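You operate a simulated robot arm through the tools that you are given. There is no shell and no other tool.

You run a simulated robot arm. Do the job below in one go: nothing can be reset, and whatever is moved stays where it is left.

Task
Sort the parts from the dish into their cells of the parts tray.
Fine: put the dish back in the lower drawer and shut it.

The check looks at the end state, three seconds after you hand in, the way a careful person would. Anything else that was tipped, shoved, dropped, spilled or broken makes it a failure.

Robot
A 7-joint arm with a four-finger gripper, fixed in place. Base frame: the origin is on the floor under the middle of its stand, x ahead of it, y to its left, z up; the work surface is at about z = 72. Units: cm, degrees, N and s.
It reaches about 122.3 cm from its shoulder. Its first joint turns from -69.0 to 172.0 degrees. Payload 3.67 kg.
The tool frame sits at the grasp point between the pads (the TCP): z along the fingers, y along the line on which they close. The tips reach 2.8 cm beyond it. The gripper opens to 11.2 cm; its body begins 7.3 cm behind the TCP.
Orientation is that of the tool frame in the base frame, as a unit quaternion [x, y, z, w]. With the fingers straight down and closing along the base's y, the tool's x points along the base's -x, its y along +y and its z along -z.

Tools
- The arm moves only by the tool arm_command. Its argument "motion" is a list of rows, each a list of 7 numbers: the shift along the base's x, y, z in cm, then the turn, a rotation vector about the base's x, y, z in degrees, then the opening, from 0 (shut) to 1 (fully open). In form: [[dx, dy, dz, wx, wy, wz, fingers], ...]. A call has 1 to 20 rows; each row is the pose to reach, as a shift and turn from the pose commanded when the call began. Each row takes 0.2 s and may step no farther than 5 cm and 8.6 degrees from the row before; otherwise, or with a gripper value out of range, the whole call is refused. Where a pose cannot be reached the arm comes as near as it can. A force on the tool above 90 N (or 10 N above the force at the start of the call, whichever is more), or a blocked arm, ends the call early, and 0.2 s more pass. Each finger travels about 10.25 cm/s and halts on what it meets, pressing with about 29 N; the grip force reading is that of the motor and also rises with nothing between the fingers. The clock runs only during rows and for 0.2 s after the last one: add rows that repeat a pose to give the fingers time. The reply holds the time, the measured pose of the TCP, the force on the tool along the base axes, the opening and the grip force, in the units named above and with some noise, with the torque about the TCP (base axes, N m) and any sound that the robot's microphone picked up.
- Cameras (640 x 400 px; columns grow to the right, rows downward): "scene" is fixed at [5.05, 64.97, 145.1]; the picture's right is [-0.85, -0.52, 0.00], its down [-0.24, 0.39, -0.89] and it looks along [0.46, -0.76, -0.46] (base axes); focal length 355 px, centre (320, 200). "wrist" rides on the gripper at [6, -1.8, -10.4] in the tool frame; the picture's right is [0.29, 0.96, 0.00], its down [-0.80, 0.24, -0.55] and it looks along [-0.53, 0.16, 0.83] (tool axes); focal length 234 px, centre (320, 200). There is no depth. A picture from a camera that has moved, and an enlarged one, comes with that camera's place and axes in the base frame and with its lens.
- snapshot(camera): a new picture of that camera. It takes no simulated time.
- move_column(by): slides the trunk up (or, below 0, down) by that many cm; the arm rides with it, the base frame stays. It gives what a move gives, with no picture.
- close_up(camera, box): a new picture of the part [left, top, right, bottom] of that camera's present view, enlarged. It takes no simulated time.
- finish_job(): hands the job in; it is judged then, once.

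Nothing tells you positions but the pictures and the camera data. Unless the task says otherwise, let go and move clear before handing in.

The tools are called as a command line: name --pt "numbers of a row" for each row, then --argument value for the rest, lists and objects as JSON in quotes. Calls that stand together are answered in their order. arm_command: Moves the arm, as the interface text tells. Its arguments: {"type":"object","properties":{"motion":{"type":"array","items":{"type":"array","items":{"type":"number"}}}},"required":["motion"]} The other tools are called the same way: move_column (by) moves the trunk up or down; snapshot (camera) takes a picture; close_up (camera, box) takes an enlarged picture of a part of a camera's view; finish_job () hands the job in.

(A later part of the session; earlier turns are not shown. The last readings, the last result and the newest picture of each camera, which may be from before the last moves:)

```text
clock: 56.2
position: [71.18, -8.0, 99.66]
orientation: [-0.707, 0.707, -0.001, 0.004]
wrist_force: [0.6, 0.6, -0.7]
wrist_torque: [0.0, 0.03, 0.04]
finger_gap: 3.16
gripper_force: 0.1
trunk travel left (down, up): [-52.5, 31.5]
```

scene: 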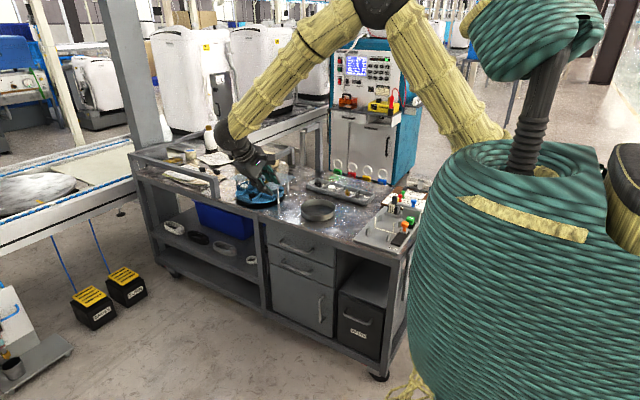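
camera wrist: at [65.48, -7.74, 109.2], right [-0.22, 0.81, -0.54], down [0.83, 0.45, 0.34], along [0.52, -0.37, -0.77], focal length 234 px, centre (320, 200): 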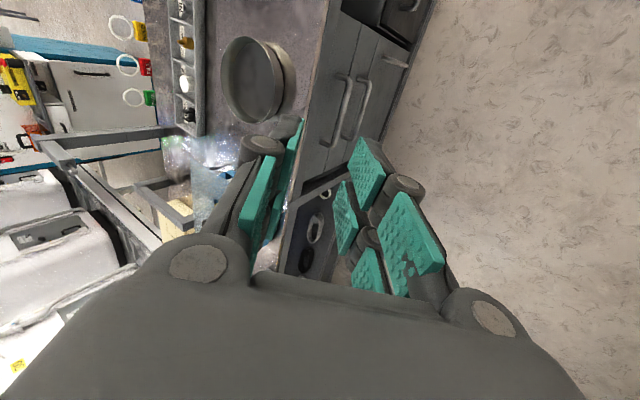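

Yaw +90° works. Next I'll pitch the fingers up toward horizontal, pointing +x.

arm_command --pt "0 0 0 0 -8.2 0 0.28" --pt "0 0 0 0 -16.4 0 0.28" --pt "0 0 0 0 -24.6 0 0.28" --pt "0 0 0 0 -32.8 0 0.28" --pt "0 0 0 0 -41 0 0.28" --pt "0 0 0 0 -49.2 0 0.28" --pt "0 0 0 0 -57.4 0 0.28" --pt "0 0 0 0 -65.6 0 0.28" --pt "0 0 0 0 -73.8 0 0.28" --pt "0 0 0 0 -82 0 0.28" --pt "0 0 0 0 -90 0 0.28" --pt "0 0 0 0 -90 0 0.28"

snapshot --camera "scene"

snapshot --camera "wrist"

```text
clock: 58.6
position: [72.08, -11.54, 102.86]
orientation: [-0.457, 0.551, -0.477, 0.509]
wrist_force: [-0.1, -0.9, 1.4]
wrist_torque: [0.01, 0.01, 0.01]
finger_gap: 3.14
gripper_force: 0.1
trunk travel left (down, up): [-52.5, 31.5]
stopped in row 11: the arm was blocked; the commanded pose is now the measured one
```

```text
taken
```

scene: 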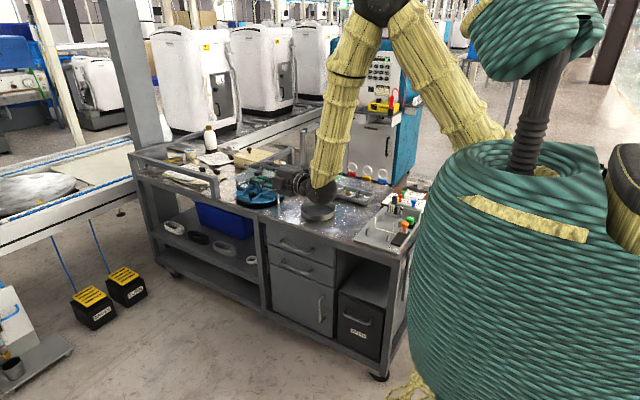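

```text
taken
camera wrist: at [61.55, -16.96, 104.2], right [-0.04, -0.16, -0.99], down [-0.51, 0.85, -0.12], along [0.86, 0.5, -0.11], focal length 234 px, centre (320, 200)
```

wrist: 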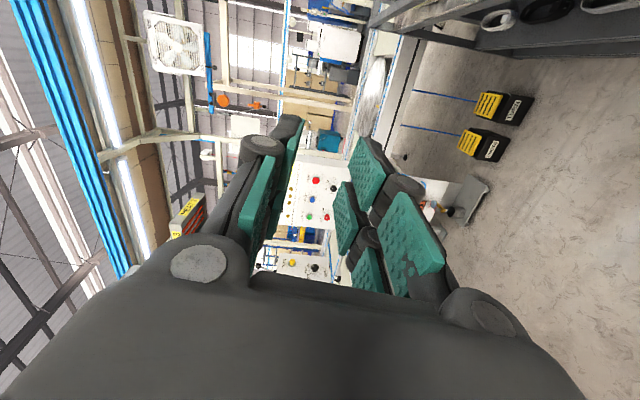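

The fingers now point nearly horizontally along +x with vertical closing. I'll yaw toward the drawers (-y) by 45° and see whether the arm can follow.

arm_command --pt "0.3 0.6 0.5 -1.2 0.5 -7.5 0.28" --pt "0.6 1.2 1 -2.4 1.0 -15 0.28" --pt "0.9 1.8 1.5 -3.6 1.5 -22.5 0.28" --pt "1.2 2.4 2 -4.7 1.9 -30 0.28" --pt "1.5 3 2.5 -5.9 2.4 -37.5 0.28" --pt "1.5 3.5 3 -7.1 2.9 -45 0.28" --pt "1.5 3.5 3 -7.1 2.9 -45 0.28"

snapshot --camera "scene"

snapshot --camera "wrist"

```text
clock: 59.8
position: [74.31, -12.9, 106.8]
orientation: [-0.264, 0.694, -0.593, 0.31]
wrist_force: [-0.1, 0.8, -0.1]
wrist_torque: [-0.02, -0.04, 0.0]
finger_gap: 3.13
gripper_force: 0.0
trunk travel left (down, up): [-52.5, 31.5]
stopped in row 5: the arm was blocked; the commanded pose is now the measured one
```

```text
taken
```

scene: 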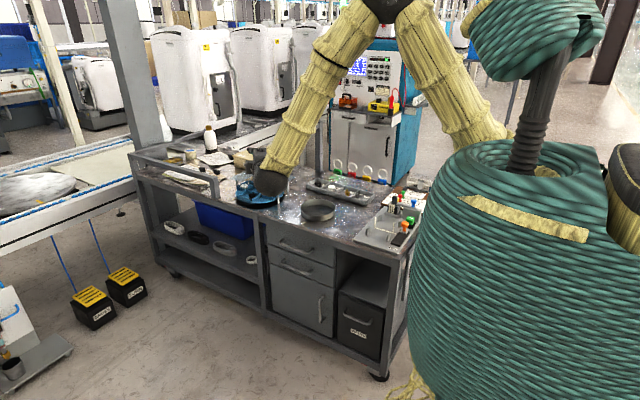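

```text
taken
camera wrist: at [62.64, -10.72, 108.92], right [-0.19, -0.06, -0.98], down [0.12, 0.99, -0.09], along [0.97, -0.14, -0.18], focal length 234 px, centre (320, 200)
```

wrist: 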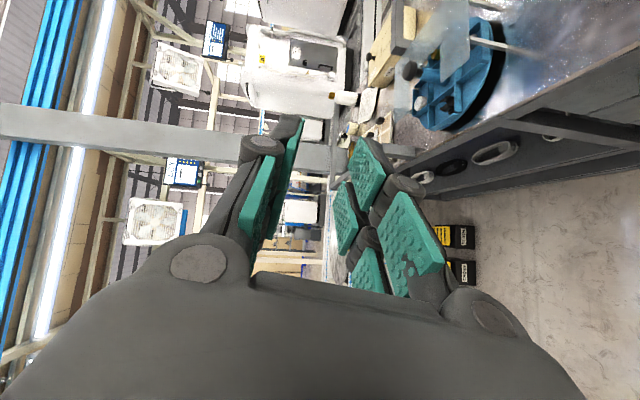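

The fingers point about 42° between +x and -y with vertical closing, which is good enough to pinch the horizontal handle bar. I'll lower the trunk in stages here in the free space in front of the bench.

move_column --by -20

snapshot --camera "scene"

```text
clock: 62.0
position: [74.36, -12.86, 86.58]
orientation: [-0.265, 0.694, -0.594, 0.31]
wrist_force: [-0.1, -0.5, -0.6]
wrist_torque: [-0.05, 0.05, -0.01]
finger_gap: 3.15
gripper_force: 0.1
trunk travel left (down, up): [-32.5, 51.5]
```

```text
taken
```

scene: 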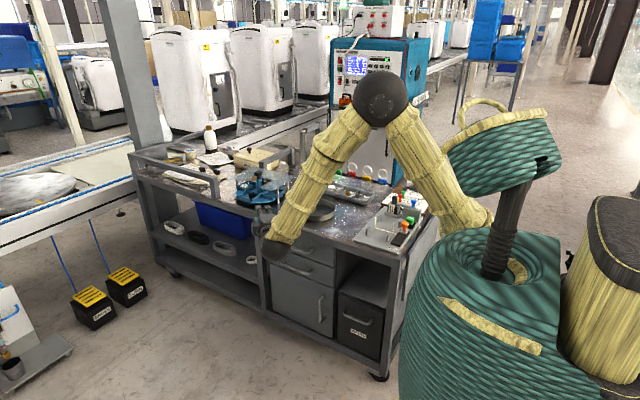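

Everything is clear. I'll lower further.

move_column --by -20

snapshot --camera "scene"

snapshot --camera "wrist"

```text
clock: 64.1
position: [74.28, -12.8, 66.68]
orientation: [-0.265, 0.694, -0.594, 0.31]
wrist_force: [0.0, -1.1, 0.1]
wrist_torque: [0.04, -0.02, -0.01]
finger_gap: 3.14
gripper_force: 0.0
trunk travel left (down, up): [-12.5, 71.5]
```

```text
taken
```

scene: 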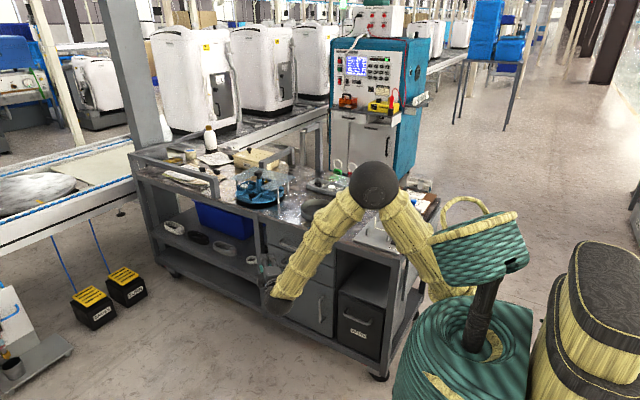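

```text
taken
camera wrist: at [62.65, -10.65, 68.87], right [-0.19, -0.06, -0.98], down [0.12, 0.99, -0.09], along [0.97, -0.14, -0.18], focal length 234 px, centre (320, 200)
```

wrist: 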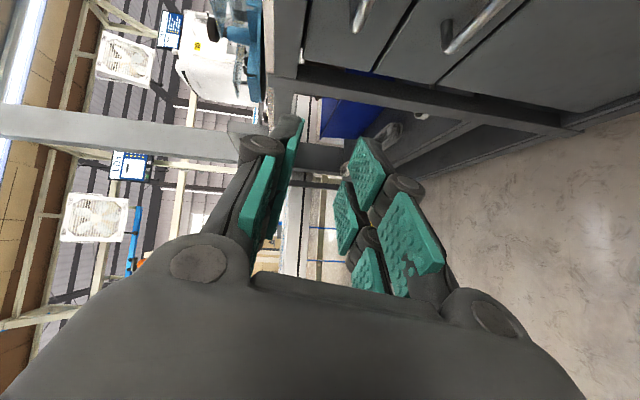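

Both handles are visible at the top of the wrist picture. I'll enlarge that area to measure the lower bar.

close_up --camera "wrist" --box '[280, 0, 560, 120]'

close_up --camera "scene" --box '[230, 200, 350, 320]'

```text
2.29 times, centred on (420, 60) of wrist
camera zoom: at [62.65, -10.65, 68.87], right [-0.19, -0.06, -0.98], down [0.12, 0.99, -0.09], along [0.97, -0.14, -0.18], focal length 535 px, centre (91, 520)
```

zoom: 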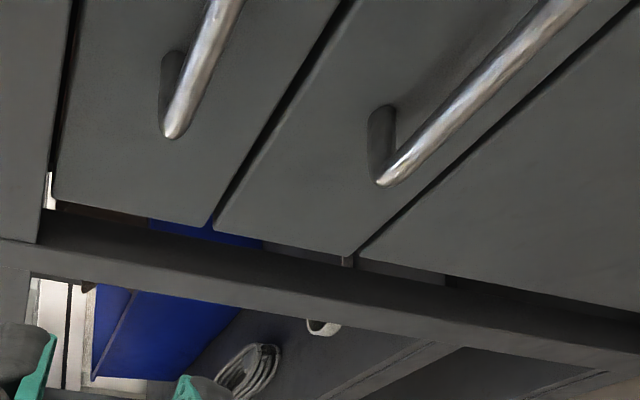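

```text
3.33 times, centred on (290, 260) of scene
camera zoom: at [5.05, 64.97, 145.1], right [-0.85, -0.52, 0.0], down [-0.24, 0.39, -0.89], along [0.46, -0.76, -0.46], focal length 1185 px, centre (420, 0)
```

zoom: 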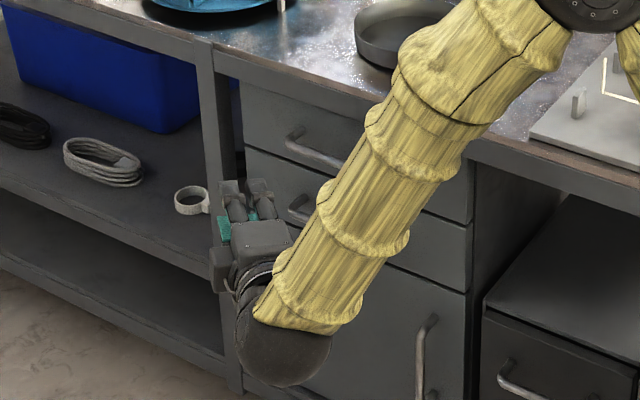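

I place the lower bar at y≈-30.7, z≈52.1, running from x=69 to 83, with the drawer face at y≈-34.3. I'll lower the trunk to bring the hand to that height, still well in front.

move_column --by -12

snapshot --camera "wrist"

snapshot --camera "scene"

```text
clock: 65.6
position: [74.36, -12.89, 54.74]
orientation: [-0.265, 0.694, -0.594, 0.31]
wrist_force: [1.0, 0.3, 0.0]
wrist_torque: [-0.02, -0.04, 0.0]
finger_gap: 3.13
gripper_force: 0.0
trunk travel left (down, up): [-0.5, 83.5]
```

```text
taken
camera wrist: at [62.65, -10.65, 56.86], right [-0.19, -0.06, -0.98], down [0.12, 0.99, -0.09], along [0.97, -0.14, -0.18], focal length 234 px, centre (320, 200)
```

wrist: 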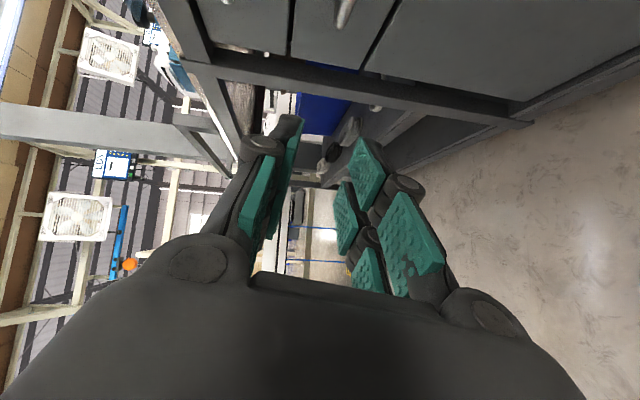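

```text
taken
```

scene: 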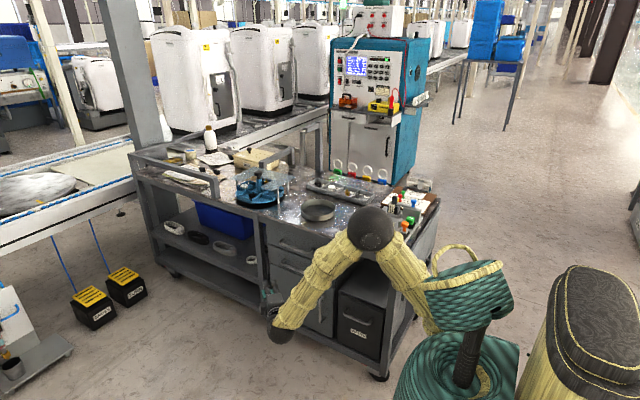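

The new view confirms the bar height of about 52.1. I'll move in to a standoff just in front of the handle and check alignment.

arm_command --pt "0.5 -3.5 -1 0 0 0 0.45" --pt "1.0 -7 -2 0 0 0 0.45" --pt "1.6 -11 -2.5 0 0 0 0.45" --pt "1.6 -11 -2.5 0 0 0 0.45"

snapshot --camera "wrist"

snapshot --camera "scene"

```text
clock: 66.6
position: [76.0, -23.77, 52.13]
orientation: [-0.265, 0.694, -0.594, 0.309]
wrist_force: [-0.7, -0.6, 0.5]
wrist_torque: [0.02, -0.08, -0.01]
finger_gap: 5.05
gripper_force: 0.0
trunk travel left (down, up): [-0.5, 83.5]
```

```text
taken
camera wrist: at [64.34, -21.56, 54.38], right [-0.19, -0.06, -0.98], down [0.12, 0.99, -0.09], along [0.97, -0.14, -0.18], focal length 234 px, centre (320, 200)
```

wrist: 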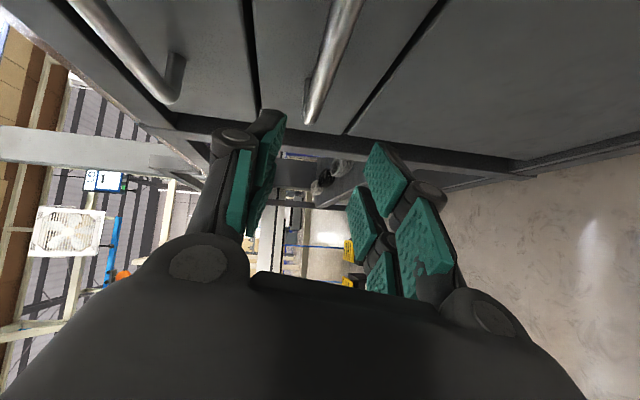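

```text
taken
```

scene: 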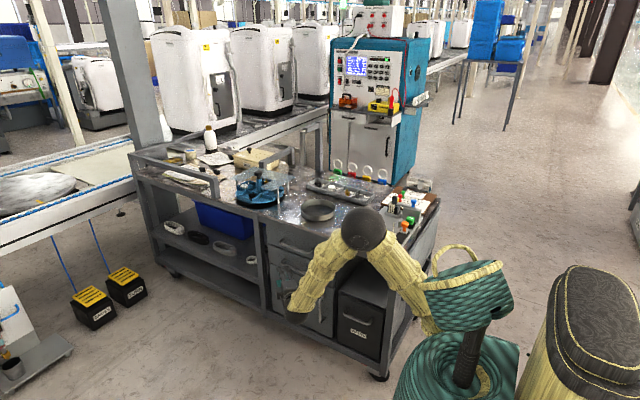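

The bar lies neatly between the upper and lower fingers. I'll advance the last 6 cm so the pads straddle the bar.

arm_command --pt "0 -2 0 0 0 0 0.45" --pt "0 -4 0 0 0 0 0.45" --pt "0 -5 0 0 0 0 0.45" --pt "0 -5.8 0 0 0 0 0.45" --pt "0 -5.8 0 0 0 0 0.45"

snapshot --camera "wrist"

```text
clock: 67.8
position: [76.03, -29.93, 52.5]
orientation: [-0.258, 0.699, -0.59, 0.311]
wrist_force: [-1.1, 11.6, 2.8]
wrist_torque: [-0.48, -0.02, -0.01]
finger_gap: 5.2
gripper_force: 2.0
trunk travel left (down, up): [-0.5, 83.5]
```

```text
taken
camera wrist: at [64.27, -27.64, 54.62], right [-0.19, -0.05, -0.98], down [0.13, 0.99, -0.07], along [0.97, -0.14, -0.18], focal length 234 px, centre (320, 200)
```

wrist: 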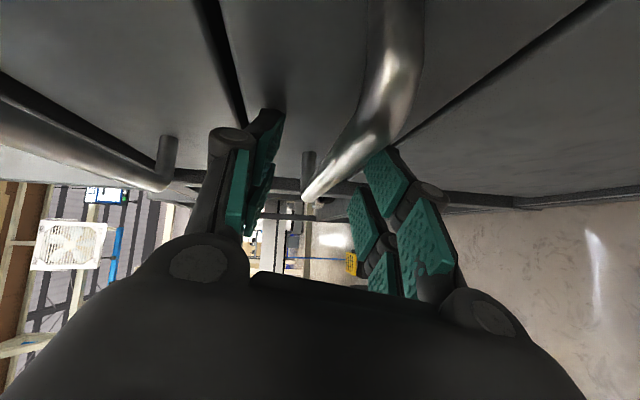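

The upper fingertip is lightly touching the drawer face at about 11 N. I'll back off 0.6 cm, then close on the bar.

arm_command --pt "0 0.6 0 0 0 0 0.45" --pt "0 0.6 0 0 0 0 0.35" --pt "0 0.6 0 0 0 0 0.25" --pt "0 0.6 0 0 0 0 0.15" --pt "0 0.6 0 0 0 0 0.05" --pt "0 0.6 0 0 0 0 0.0" --pt "0 0.6 0 0 0 0 0.0"

snapshot --camera "wrist"

```text
clock: 69.4
position: [75.73, -30.17, 52.31]
orientation: [-0.251, 0.704, -0.588, 0.309]
wrist_force: [7.6, 17.7, 38.1]
wrist_torque: [-0.3, -0.46, -0.32]
finger_gap: 1.19
gripper_force: 44.5
trunk travel left (down, up): [-0.5, 83.5]
```

```text
taken
camera wrist: at [64.1, -27.82, 54.51], right [-0.19, -0.03, -0.98], down [0.14, 0.99, -0.06], along [0.97, -0.15, -0.18], focal length 234 px, centre (320, 200)
```

wrist: 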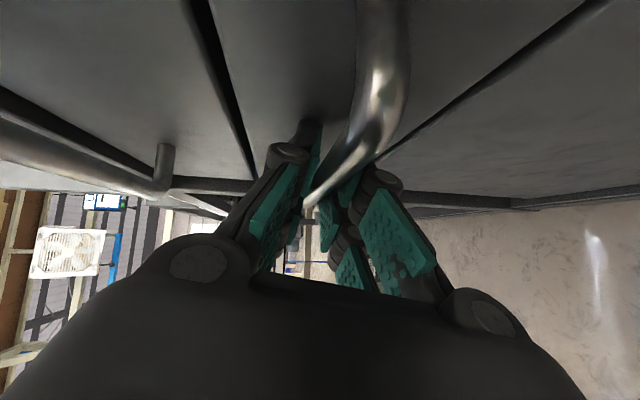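

The bar is gripped at 1.2 cm, but an upward reaction of 38 N shows the hand sits slightly low. I'll raise it a few millimetres and begin a gentle pull while easing the yaw.

arm_command --pt "0 0 0.3 0 0 0 0" --pt "0 0.3 0.5 0 0 1 0" --pt "0 0.8 0.5 0 0 2 0" --pt "0 1.5 0.5 0 0 3 0" --pt "0 1.5 0.5 0 0 3 0"

snapshot --camera "wrist"

snapshot --camera "scene"

```text
clock: 70.2
position: [75.66, -30.29, 52.29]
orientation: [-0.254, 0.71, -0.575, 0.317]
wrist_force: [-34.4, 88.0, 32.9]
wrist_torque: [-1.57, -0.59, 0.77]
finger_gap: 1.19
gripper_force: 45.5
trunk travel left (down, up): [-0.5, 83.5]
stopped in row 3: the force on the tool passed its limit at 93 N (the readings are from after the stop); the commanded pose is now the measured one
```

```text
taken
camera wrist: at [64.02, -28.16, 54.63], right [-0.19, -0.01, -0.98], down [0.12, 0.99, -0.03], along [0.97, -0.13, -0.19], focal length 234 px, centre (320, 200)
```

wrist: 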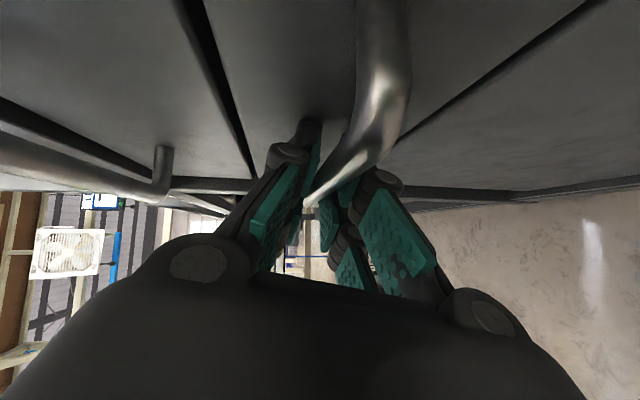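

```text
taken
```

scene: 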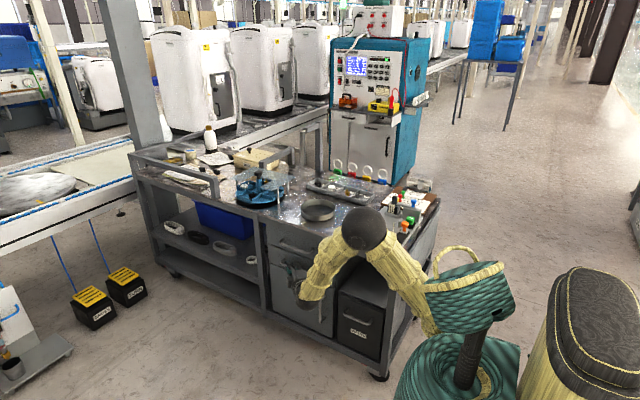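

The arm pressed toward the drawer instead of pulling, so something is at a limit or the grip is skewed. I'll let go of the bar and back away along the approach path.

arm_command --pt "0 0 0 0 0 0 0.2" --pt "0 0 0 0 0 0 0.4" --pt "0 0.5 0 0.8 0 0 0.45" --pt "0 2 0 1.6 0 0 0.45" --pt "0 4 0 2.4 0 0 0.45" --pt "0 6.5 0 3.2 0 0 0.45" --pt "0 6.5 0 3.2 0 0 0.45"

snapshot --camera "wrist"

```text
clock: 71.6
position: [75.38, -28.74, 50.69]
orientation: [-0.203, 0.769, -0.521, 0.31]
wrist_force: [0.4, 0.1, -0.5]
wrist_torque: [0.02, -0.01, -0.02]
finger_gap: 5.36
gripper_force: 0.1
trunk travel left (down, up): [-0.5, 83.5]
stopped in row 7: the arm was blocked; the commanded pose is now the measured one
```

```text
taken
camera wrist: at [63.92, -26.12, 53.58], right [-0.2, 0.18, -0.96], down [0.2, 0.97, 0.14], along [0.96, -0.17, -0.23], focal length 234 px, centre (320, 200)
```

wrist: 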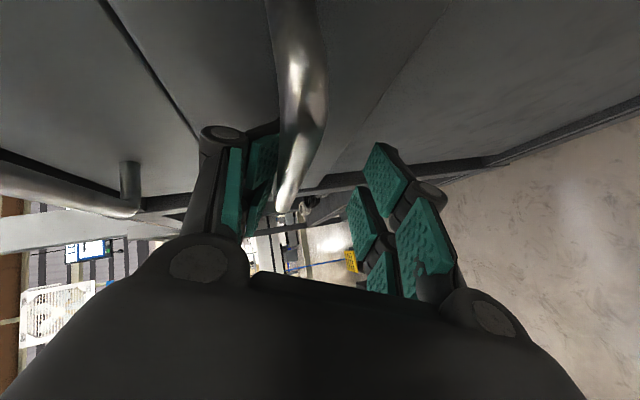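

The arm stalled again with no tool force, so a joint seems to be at its limit. I'll look at the arm's posture before moving further.

close_up --camera "scene" --box '[240, 180, 480, 380]'

snapshot --camera "scene"

```text
2.00 times, centred on (360, 280) of scene
camera zoom: at [5.05, 64.97, 145.1], right [-0.85, -0.52, 0.0], down [-0.24, 0.39, -0.89], along [0.46, -0.76, -0.46], focal length 711 px, centre (240, 40)
```

zoom: 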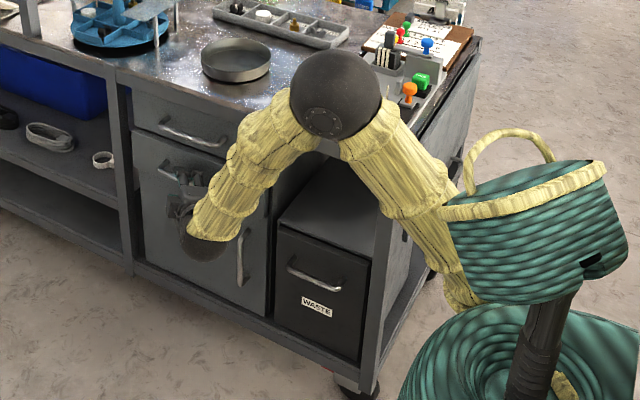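

```text
taken
```

scene: 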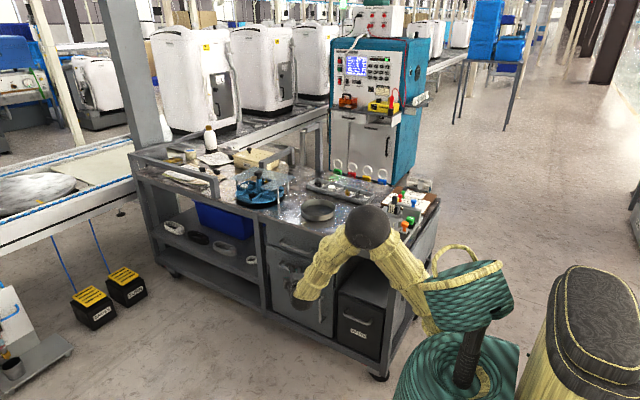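

The wrist keeps drifting toward a steeper downward tilt, so I'll go with that: back straight out along the finger axis while letting the hand tilt down, and watch the tracking.

arm_command --pt "-0.7 0.7 0.27 -0.5 0 0 0.47" --pt "-1.4 1.4 0.53 -1 0 0 0.47" --pt "-2.1 2.1 0.8 -1.5 0 0 0.47" --pt "-2.8 2.8 1.06 -2 0 0 0.47" --pt "-3.5 3.5 1.3 -2.5 0 0 0.47" --pt "-3.5 3.5 1.3 -2.5 0 0 0.47"

snapshot --camera "wrist"

```text
clock: 73.2
position: [71.65, -28.4, 51.36]
orientation: [-0.175, 0.788, -0.509, 0.299]
wrist_force: [-0.7, -0.1, 0.2]
wrist_torque: [0.0, 0.0, -0.01]
finger_gap: 5.27
gripper_force: 0.0
trunk travel left (down, up): [-0.5, 83.5]
stopped in row 6: the arm was blocked; the commanded pose is now the measured one
```

```text
taken
camera wrist: at [60.29, -25.32, 54.36], right [-0.19, 0.24, -0.95], down [0.25, 0.95, 0.18], along [0.95, -0.2, -0.24], focal length 234 px, centre (320, 200)
```

wrist: 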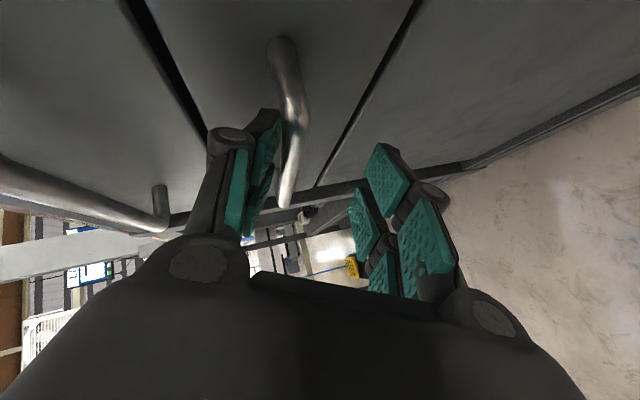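

It's clear now: with the hand pointing sideways the wrist is too close to the shoulder and the elbow is folded to its limit. I'll open wider and tilt the hand downward about the bar axis to unfold the arm, then lift the fingers off the bar.

arm_command --pt "0 0 0 0 0 0 0.6" --pt "0 -0.1 0.1 -7 0 0 0.6" --pt "0 -0.2 0.2 -14 0 0 0.6" --pt "0 -0.3 0.3 -21 0 0 0.6" --pt "0 -0.3 0.4 -28 0 0 0.6" --pt "0 -0.3 0.4 -28 0 0 0.6"

snapshot --camera "wrist"

```text
clock: 74.3
position: [71.28, -31.33, 51.26]
orientation: [-0.19, 0.729, -0.601, 0.266]
wrist_force: [-10.7, 74.9, -16.8]
wrist_torque: [2.83, 0.32, -0.56]
finger_gap: 6.87
gripper_force: 34.5
trunk travel left (down, up): [-0.5, 83.5]
stopped in row 5: the arm was blocked; the commanded pose is now the measured one
```

```text
taken
camera wrist: at [60.18, -27.14, 53.51], right [-0.18, 0.02, -0.98], down [0.3, 0.95, -0.03], along [0.94, -0.3, -0.18], focal length 234 px, centre (320, 200)
```

wrist: 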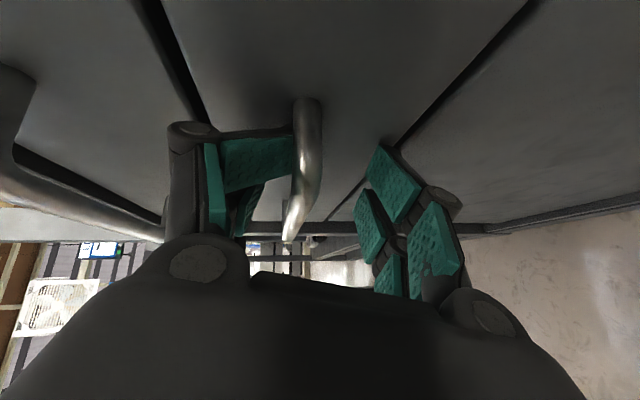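

The hand pressed against the drawer face again rather than tilting. I'll try one small, pure retreat step and see how the arm responds.

arm_command --pt "0 0.5 0 0 0 0 0.6" --pt "0 1.0 0 0 0 0 0.6" --pt "0 1.0 0 0 0 0 0.6"

close_up --camera "scene" --box '[240, 180, 400, 320]'

```text
clock: 75.1
position: [71.31, -31.82, 51.81]
orientation: [-0.176, 0.733, -0.601, 0.264]
wrist_force: [16.5, 58.8, 6.6]
wrist_torque: [0.35, -0.54, 0.36]
finger_gap: 8.02
gripper_force: 19.8
trunk travel left (down, up): [-0.5, 83.5]
```

```text
2.86 times, centred on (320, 250) of scene
camera zoom: at [5.05, 64.97, 145.1], right [-0.85, -0.52, 0.0], down [-0.24, 0.39, -0.89], along [0.46, -0.76, -0.46], focal length 1015 px, centre (320, 57)
```

zoom: 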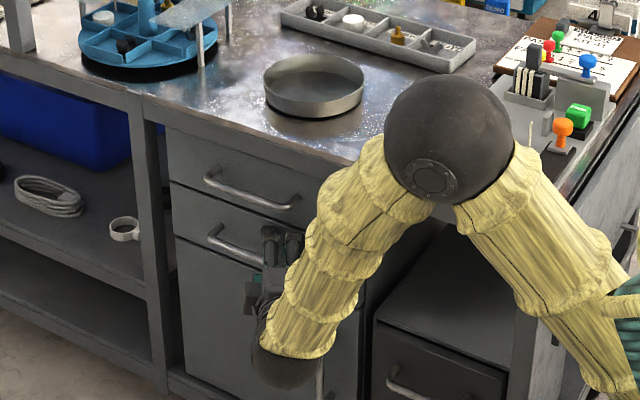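

The wrist centre isn't moving at all while the hand just pivots, so the shoulder may be obstructed with the trunk this low. There are a few centimetres of free space between the bar and the lower fingers, so I'll raise the trunk slightly and see if that frees the arm.

move_column --by 2.0

snapshot --camera "wrist"

```text
clock: 75.5
position: [71.0, -31.62, 52.28]
orientation: [-0.178, 0.737, -0.596, 0.264]
wrist_force: [18.6, 27.9, 7.6]
wrist_torque: [0.07, -0.4, 0.61]
finger_gap: 7.91
gripper_force: 1.7
trunk travel left (down, up): [-1.3, 82.7]
stopped: the force on the tool passed its limit at 121 N (the readings are from after the stop); the commanded pose is now the measured one
```

```text
taken
camera wrist: at [59.96, -27.3, 54.41], right [-0.18, 0.05, -0.98], down [0.32, 0.95, -0.01], along [0.93, -0.31, -0.19], focal length 234 px, centre (320, 200)
```

wrist: 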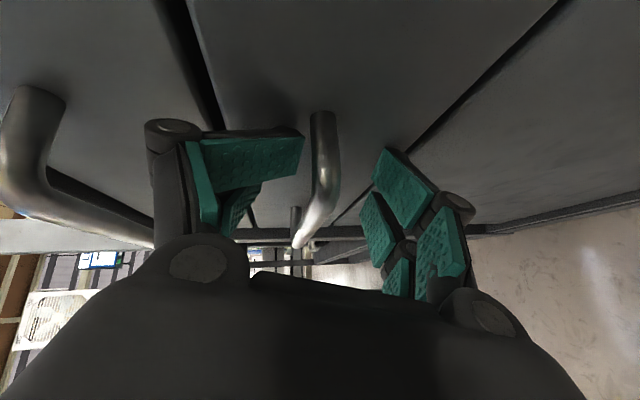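

The column stopped early on tool force, but it relieved some pressure. I'll now try retreating straight back along the finger axis in small steps.

arm_command --pt "-0.3 0.4 0 0 0 0 0.7" --pt "-0.6 0.8 0 0 0 0 0.7" --pt "-0.9 1.2 0 0 0 0 0.7" --pt "-1.2 1.6 0 0 0 0 0.7" --pt "-1.2 1.6 0 0 0 0 0.7"

snapshot --camera "wrist"

```text
clock: 76.7
position: [69.31, -31.6, 51.08]
orientation: [-0.165, 0.754, -0.583, 0.253]
wrist_force: [-0.5, 5.7, 2.2]
wrist_torque: [-0.19, 0.09, -0.05]
finger_gap: 8.77
gripper_force: 2.3
trunk travel left (down, up): [-1.3, 82.7]
```

```text
taken
camera wrist: at [58.4, -27.04, 53.68], right [-0.19, 0.09, -0.98], down [0.34, 0.94, 0.02], along [0.92, -0.33, -0.21], focal length 234 px, centre (320, 200)
```

wrist: 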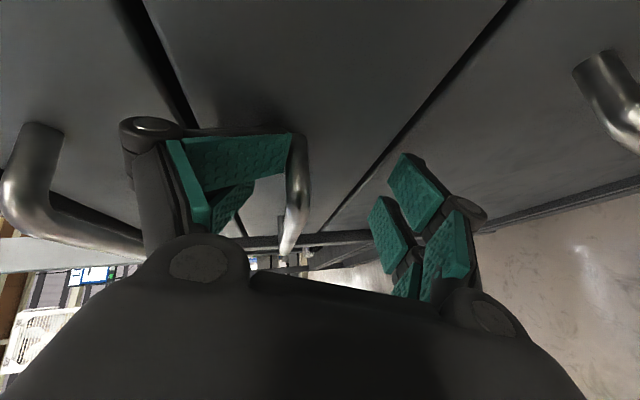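

The wrist centre seems pinned, but the hand can still pivot about it. I'll swing the hand horizontally about the wrist so the fingers, above and below the bar, come out of the handle.

arm_command --pt "1.95 1.6 0 0 0 6.8 0.7" --pt "3.7 3.4 0 0 0 13.6 0.7" --pt "5.2 5.4 0 0 0 20.4 0.7" --pt "6.5 7.6 0 0 0 27.2 0.7" --pt "7.5 9.95 0 0 0 34 0.7" --pt "7.5 9.95 0 0 0 34 0.7"

snapshot --camera "wrist"

snapshot --camera "scene"

```text
clock: 78.3
position: [77.18, -24.16, 52.88]
orientation: [-0.338, 0.689, -0.472, 0.434]
wrist_force: [0.1, 0.9, 0.5]
wrist_torque: [0.02, 0.02, -0.01]
finger_gap: 7.85
gripper_force: 0.0
trunk travel left (down, up): [-1.3, 82.7]
stopped in row 6: the arm was blocked; the commanded pose is now the measured one
```

```text
taken
camera wrist: at [65.45, -26.34, 54.8], right [-0.17, 0.06, -0.98], down [-0.21, 0.97, 0.1], along [0.96, 0.22, -0.15], focal length 234 px, centre (320, 200)
```

wrist: 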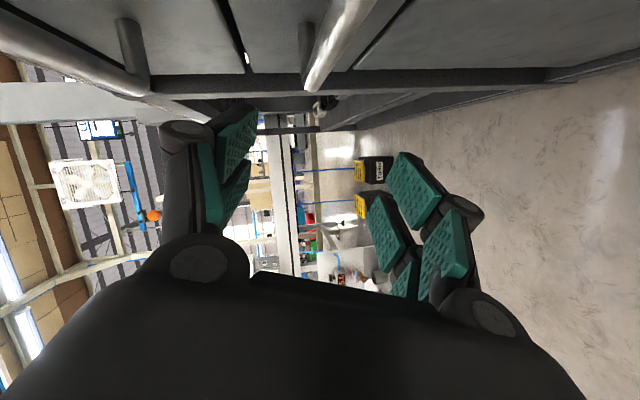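

```text
taken
```

scene: 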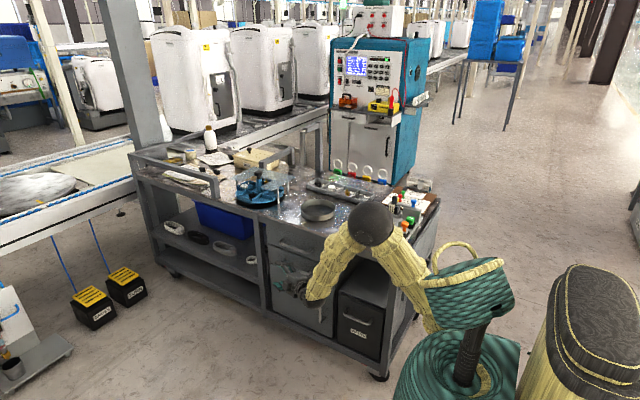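

The hand is free of the handle and nothing was disturbed. I'll raise the trunk so the arm is no longer cramped.

move_column --by 12

snapshot --camera "wrist"

```text
clock: 79.8
position: [77.22, -24.16, 64.77]
orientation: [-0.339, 0.689, -0.471, 0.434]
wrist_force: [0.1, -0.6, 0.5]
wrist_torque: [0.0, 0.0, -0.01]
finger_gap: 7.84
gripper_force: 0.1
trunk travel left (down, up): [-13.3, 70.7]
```

```text
taken
camera wrist: at [65.46, -26.34, 66.69], right [-0.17, 0.06, -0.98], down [-0.21, 0.97, 0.1], along [0.96, 0.22, -0.15], focal length 234 px, centre (320, 200)
```

wrist: 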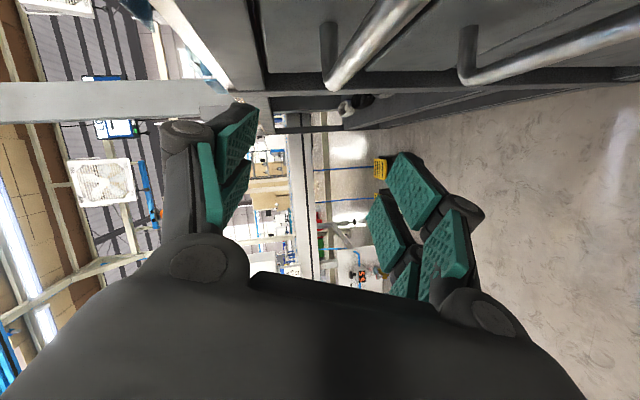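

That rose cleanly. I'll test whether the arm can move away from the bench (+y) at this height.

arm_command --pt "0 1.5 0 0 0 0 0.5" --pt "0 3 0 0 0 0 0.4" --pt "0 4.5 0 0 0 0 0.4" --pt "0 4.5 0 0 0 0 0.4"

```text
clock: 81.0
position: [77.24, -23.84, 64.62]
orientation: [-0.294, 0.725, -0.445, 0.436]
wrist_force: [-0.8, 1.2, 0.1]
wrist_torque: [0.02, -0.02, -0.01]
finger_gap: 4.48
gripper_force: 0.1
trunk travel left (down, up): [-13.3, 70.7]
stopped in row 4: the arm was blocked; the commanded pose is now the measured one
```

Moving +y is still blocked by the cramped joint posture, but wrist swings work. I'll swing the hand about the wrist centre until the fingers point straight down, which should free the arm.

arm_command --pt "-0.77 0.33 -2.78 3.1 7.1 0 0.3" --pt "-1.87 0.81 -5.42 6.1 14.1 0 0.3" --pt "-3.29 1.43 -7.87 9.2 21.2 0 0.3" --pt "-4.99 2.17 -10.1 12.3 28.2 0 0.3" --pt "-6.96 3.02 -12.06 15.4 35.3 0 0.3" --pt "-9.14 3.97 -13.71 18.4 42.4 0 0.3" --pt "-11.51 5.0 -15.03 21.5 49.4 0 0.3" --pt "-14.02 6.1 -15.99 24.6 56.5 0 0.3" --pt "-16.63 7.23 -16.57 27.7 63.5 0 0.3" --pt "-19.28 8.39 -16.77 30.7 70.6 0 0.3" --pt "-19.28 8.39 -16.77 30.7 70.6 0 0.3"

snapshot --camera "scene"

snapshot --camera "wrist"

```text
clock: 83.4
position: [58.1, -15.37, 47.94]
orientation: [-0.377, 0.926, 0.0, 0.0]
wrist_force: [-0.5, 0.2, -0.2]
wrist_torque: [0.01, -0.02, 0.01]
finger_gap: 3.36
gripper_force: 0.1
trunk travel left (down, up): [-13.3, 70.7]
```

```text
taken
```

scene: 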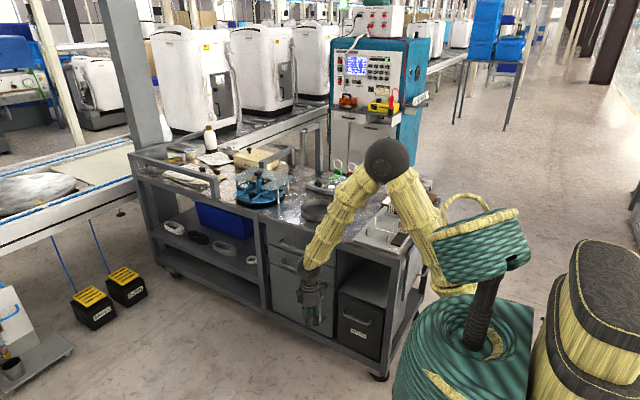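

```text
taken
camera wrist: at [55.01, -20.87, 58.39], right [-0.88, 0.48, 0.0], down [0.4, 0.73, 0.55], along [0.27, 0.48, -0.83], focal length 234 px, centre (320, 200)
```

wrist: 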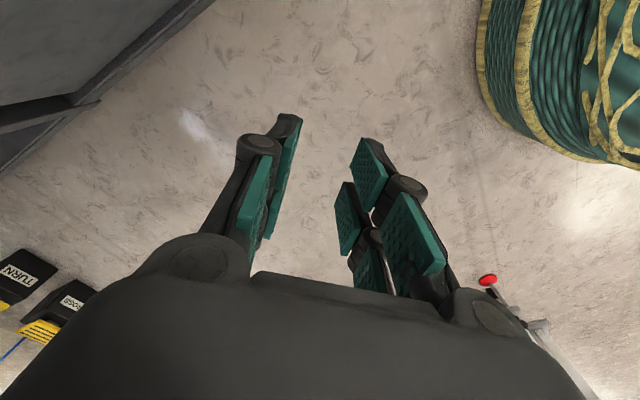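

The arm is free again with the fingers pointing straight down. I'll now use a gentler approach to the handle: fingers mostly down with about 30° tilt toward the drawers, so I'll square up the gripper in front of the drawer first.

arm_command --pt "3 -0.4 2 0 0 -7.4 0.3" --pt "6 -0.8 4 0 0 -14.8 0.3" --pt "9 -1.2 6 0 0 -22.2 0.3" --pt "12 -1.7 8 0 0 -29.5 0.3" --pt "15 -2.1 10 0 0 -36.9 0.3" --pt "18 -2.6 12 0 0 -44.3 0.3" --pt "18 -2.6 12 0 0 -44.3 0.3"

snapshot --camera "scene"

```text
clock: 85.0
position: [76.14, -17.92, 59.63]
orientation: [0.0, 1.0, -0.002, 0.0]
wrist_force: [-1.0, 0.4, -0.1]
wrist_torque: [0.04, 0.0, -0.01]
finger_gap: 3.36
gripper_force: 0.1
trunk travel left (down, up): [-13.3, 70.7]
```

```text
taken
```

scene: 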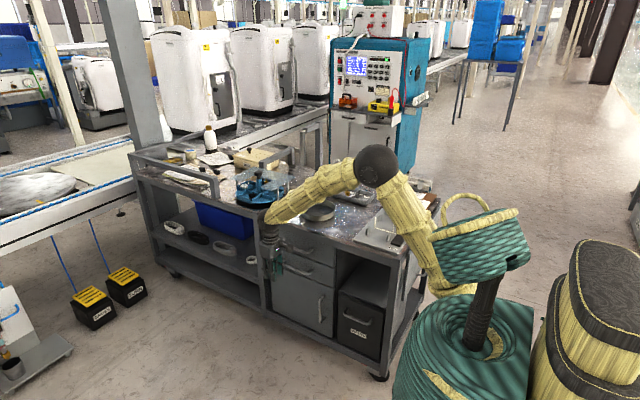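

Squared up and tracking well. I'll tilt the fingers toward the drawers in slow 5° steps.

arm_command --pt "0 -0.5 0 -5 0 0 0.3" --pt "0 -1 0 -10 0 0 0.3" --pt "0 -1.5 0 -15 0 0 0.3" --pt "0 -2 0 -20 0 0 0.3" --pt "0 -2.5 0 -25 0 0 0.3" --pt "0 -3 0 -30 0 0 0.3" --pt "0 -3 0 -30 0 0 0.3"

snapshot --camera "wrist"

```text
clock: 86.6
position: [76.1, -25.0, 60.33]
orientation: [0.035, 0.978, -0.204, -0.004]
wrist_force: [0.0, -0.5, 0.5]
wrist_torque: [0.02, -0.01, 0.05]
finger_gap: 3.35
gripper_force: 0.1
trunk travel left (down, up): [-13.3, 70.7]
stopped in row 7: the arm was blocked; the commanded pose is now the measured one
```

```text
taken
camera wrist: at [70.16, -21.99, 70.54], right [-0.22, 0.9, -0.39], down [0.82, 0.39, 0.42], along [0.52, -0.22, -0.82], focal length 234 px, centre (320, 200)
```

wrist: 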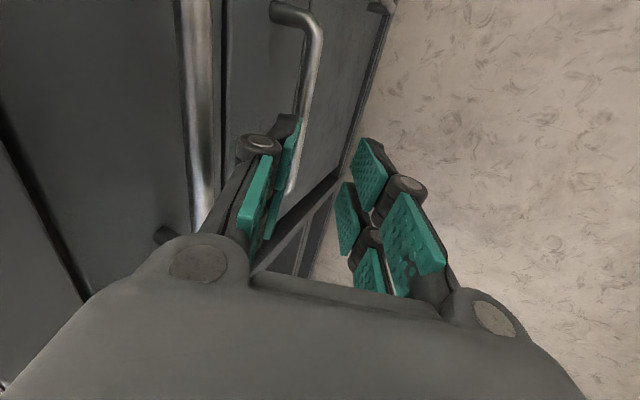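

The tilt stalled at 23°, while the wrist centre stayed put. I'll return to straight down and test whether the arm can move sideways (+y) at all at this trunk height.

arm_command --pt "0 1.5 0 6 0 1 0.3" --pt "0 3 0 12 0 2 0.3" --pt "0 5 0 18 0 3 0.3" --pt "0 7 0 23.4 -0.2 4.1 0.3" --pt "0 7 0 23.4 -0.2 4.1 0.3"

arm_command --pt "0 3 0 0 0 0 0.3" --pt "0 6 0 0 0 0 0.3" --pt "0 9 0 0 0 0 0.3" --pt "0 12 0 0 0 0 0.3" --pt "0 12 0 0 0 0 0.3"

snapshot --camera "scene"

```text
clock: 87.8
position: [75.91, -17.84, 60.16]
orientation: [-0.002, 1.0, -0.004, -0.002]
wrist_force: [0.1, 0.7, -0.1]
wrist_torque: [-0.02, -0.02, 0.01]
finger_gap: 3.37
gripper_force: 0.0
trunk travel left (down, up): [-13.3, 70.7]
```

```text
clock: 89.0
position: [75.98, -5.74, 60.19]
orientation: [-0.003, 1.0, -0.003, -0.002]
wrist_force: [0.4, -0.7, -0.6]
wrist_torque: [0.01, -0.02, -0.02]
finger_gap: 3.36
gripper_force: 0.2
trunk travel left (down, up): [-13.3, 70.7]
```

```text
taken
```

scene: 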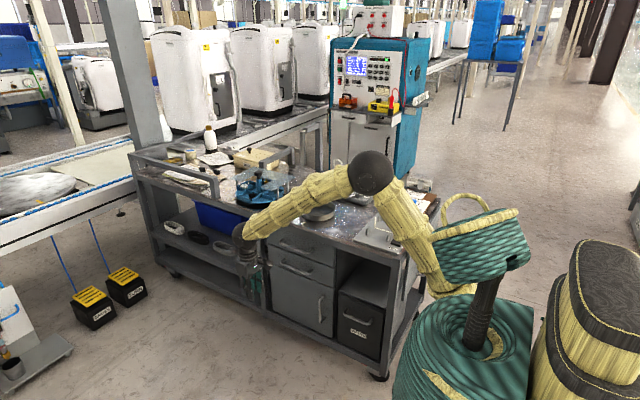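

With the fingers pointing down the arm moves sideways freely, so the limit is in the wrist roll. I'll test tilting with the gripper pre-rotated +45° about its own axis to see which wrist joint is limiting.

arm_command --pt "0 -1.5 0 0 0 7.5 0.3" --pt "0 -3 0 0 0 15 0.3" --pt "0 -4.5 0 0 0 22.5 0.3" --pt "0 -6 0 0 0 30 0.3" --pt "0 -7.5 0 0 0 37.5 0.3" --pt "0 -9 0 0 0 45 0.3" --pt "0 -9 0 0 0 45 0.3"

arm_command --pt "0 0 0 -5 0 0 0.3" --pt "0 0 0 -10 0 0 0.3" --pt "0 0 0 -15 0 0 0.3" --pt "0 0 0 -20 0 0 0.3" --pt "0 0 0 -25 0 0 0.3" --pt "0 0 0 -30 0 0 0.3" --pt "0 0 0 -35 0 0 0.3" --pt "0 0 0 -40 0 0 0.3" --pt "0 0 0 -45 0 0 0.3" --pt "0 0 0 -45 0 0 0.3"

snapshot --camera "scene"

```text
clock: 90.6
position: [75.96, -14.89, 60.2]
orientation: [-0.385, 0.923, -0.005, 0.001]
wrist_force: [-0.1, 0.2, -0.5]
wrist_torque: [0.02, -0.01, -0.01]
finger_gap: 3.37
gripper_force: 0.0
trunk travel left (down, up): [-13.3, 70.7]
```

```text
clock: 93.0
position: [76.36, -19.09, 61.13]
orientation: [-0.331, 0.882, -0.306, -0.139]
wrist_force: [0.1, 0.3, 0.4]
wrist_torque: [0.01, 0.03, 0.02]
finger_gap: 3.35
gripper_force: 0.0
trunk travel left (down, up): [-13.3, 70.7]
stopped in row 10: the arm was blocked; the commanded pose is now the measured one
```

```text
taken
```

scene: 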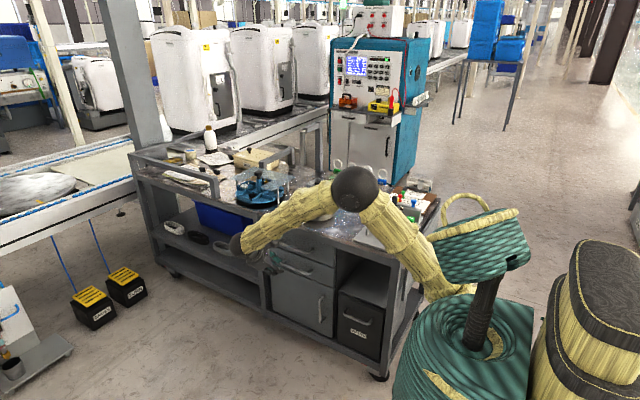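

Comparing all the stalls, the wrist simply cannot bend more than about 60° from the forearm. Raising the trunk will make the forearm steeper and give much more room, so I'll go back up to the original trunk height.

move_column --by 20

move_column --by 19

snapshot --camera "scene"

```text
clock: 95.2
position: [76.47, -19.15, 81.16]
orientation: [-0.331, 0.882, -0.306, -0.14]
wrist_force: [0.0, -0.5, -0.1]
wrist_torque: [0.0, 0.02, 0.01]
finger_gap: 3.36
gripper_force: 0.1
trunk travel left (down, up): [-33.3, 50.7]
```

```text
clock: 97.3
position: [76.47, -19.08, 100.02]
orientation: [-0.332, 0.881, -0.306, -0.139]
wrist_force: [-0.2, 1.1, -0.2]
wrist_torque: [-0.01, -0.04, 0.03]
finger_gap: 3.36
gripper_force: 0.1
trunk travel left (down, up): [-52.3, 31.7]
```

```text
taken
```

scene: 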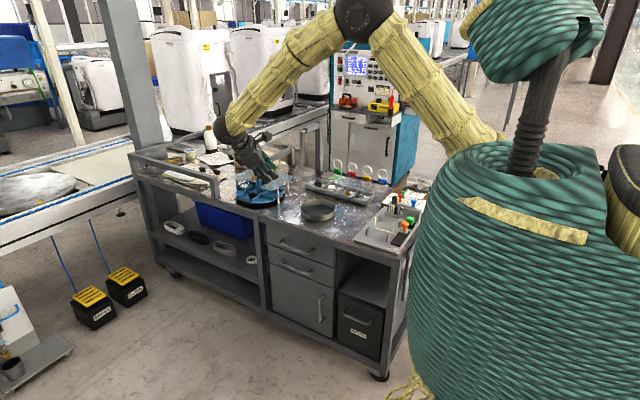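

Back at the original trunk height. I'll return the gripper to straight down while descending in front of the drawers.

arm_command --pt "0 0.5 -3.7 4.6 -2.1 -5 0.3" --pt "0 1 -7.4 9.1 -4.2 -9.9 0.3" --pt "0 1.5 -11.1 13.7 -6.2 -14.9 0.3" --pt "0 2 -14.8 18.2 -8.3 -19.9 0.3" --pt "0 2.5 -18.5 22.8 -10.4 -24.8 0.3" --pt "0 3 -22.2 27.4 -12.5 -29.8 0.3" --pt "0 3 -25.9 31.9 -14.5 -34.7 0.3" --pt "0 3 -29.6 36.5 -16.6 -39.7 0.3" --pt "0 3 -33.3 36.5 -16.6 -39.7 0.3" --pt "0 3 -37 36.5 -16.6 -39.7 0.3" --pt "0 3 -37 36.5 -16.6 -39.7 0.3"

snapshot --camera "scene"

```text
clock: 99.7
position: [76.42, -16.0, 63.04]
orientation: [0.0, 1.0, -0.001, -0.001]
wrist_force: [0.0, 0.8, 0.8]
wrist_torque: [-0.01, 0.0, -0.01]
finger_gap: 3.38
gripper_force: 0.1
trunk travel left (down, up): [-52.3, 31.7]
```

```text
taken
```

scene: 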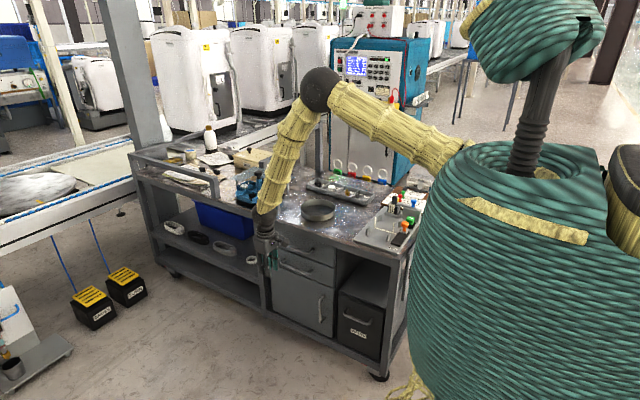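

Now the forearm points steeply down. I'll tilt the fingers toward the drawers again in slow steps.

arm_command --pt "0 -0.5 -0.5 -6 0 0 0.3" --pt "0 -1 -1 -12 0 0 0.3" --pt "0 -1.5 -1.5 -18 0 0 0.3" --pt "0 -2 -2 -24 0 0 0.3" --pt "0 -2.5 -2.5 -30 0 0 0.3" --pt "0 -3 -3 -36 0 0 0.3" --pt "0 -3 -3.5 -42 0 0 0.3" --pt "0 -3 -4 -47 0 0 0.3" --pt "0 -3 -4 -47 0 0 0.3"

snapshot --camera "wrist"

snapshot --camera "scene"

```text
clock: 101.7
position: [76.33, -18.94, 59.1]
orientation: [0.001, 0.916, -0.401, 0.0]
wrist_force: [-0.3, 0.5, 0.1]
wrist_torque: [-0.03, 0.02, -0.02]
finger_gap: 3.35
gripper_force: 0.0
trunk travel left (down, up): [-52.3, 31.7]
```

```text
taken
camera wrist: at [70.54, -12.44, 67.59], right [-0.29, 0.65, -0.7], down [0.8, 0.57, 0.2], along [0.53, -0.5, -0.68], focal length 234 px, centre (320, 200)
```

wrist: 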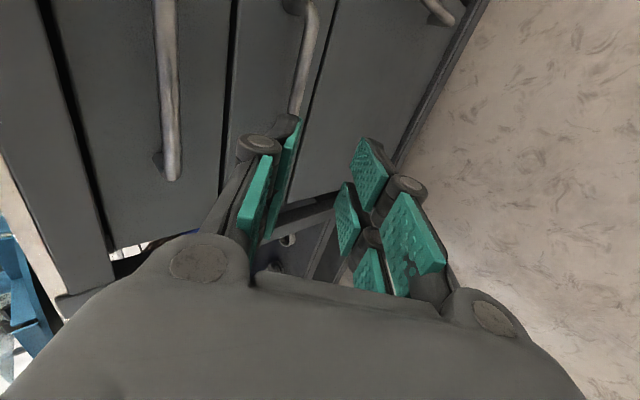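

```text
taken
```

scene: 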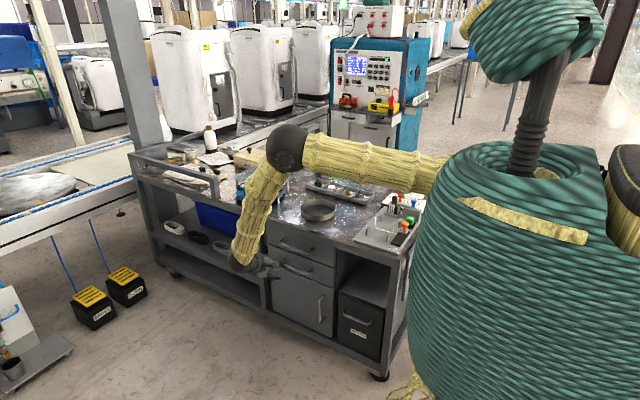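

The full 47° tilt works with no stall. I'll measure the lower handle again from here before approaching.

close_up --camera "wrist" --box '[130, 0, 360, 190]'

```text
2.11 times, centred on (245, 95) of wrist
camera zoom: at [70.54, -12.44, 67.59], right [-0.29, 0.65, -0.7], down [0.8, 0.57, 0.2], along [0.53, -0.5, -0.68], focal length 493 px, centre (478, 421)
```

zoom: 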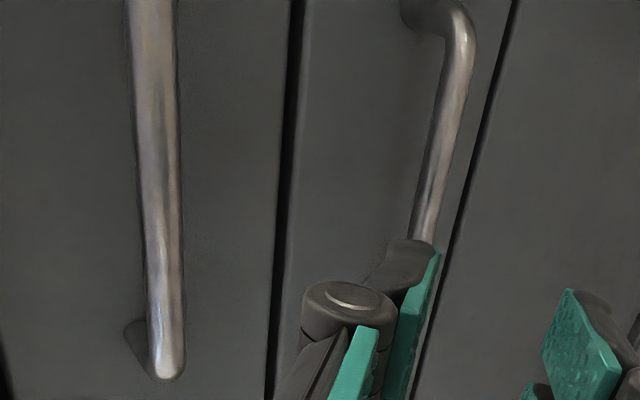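

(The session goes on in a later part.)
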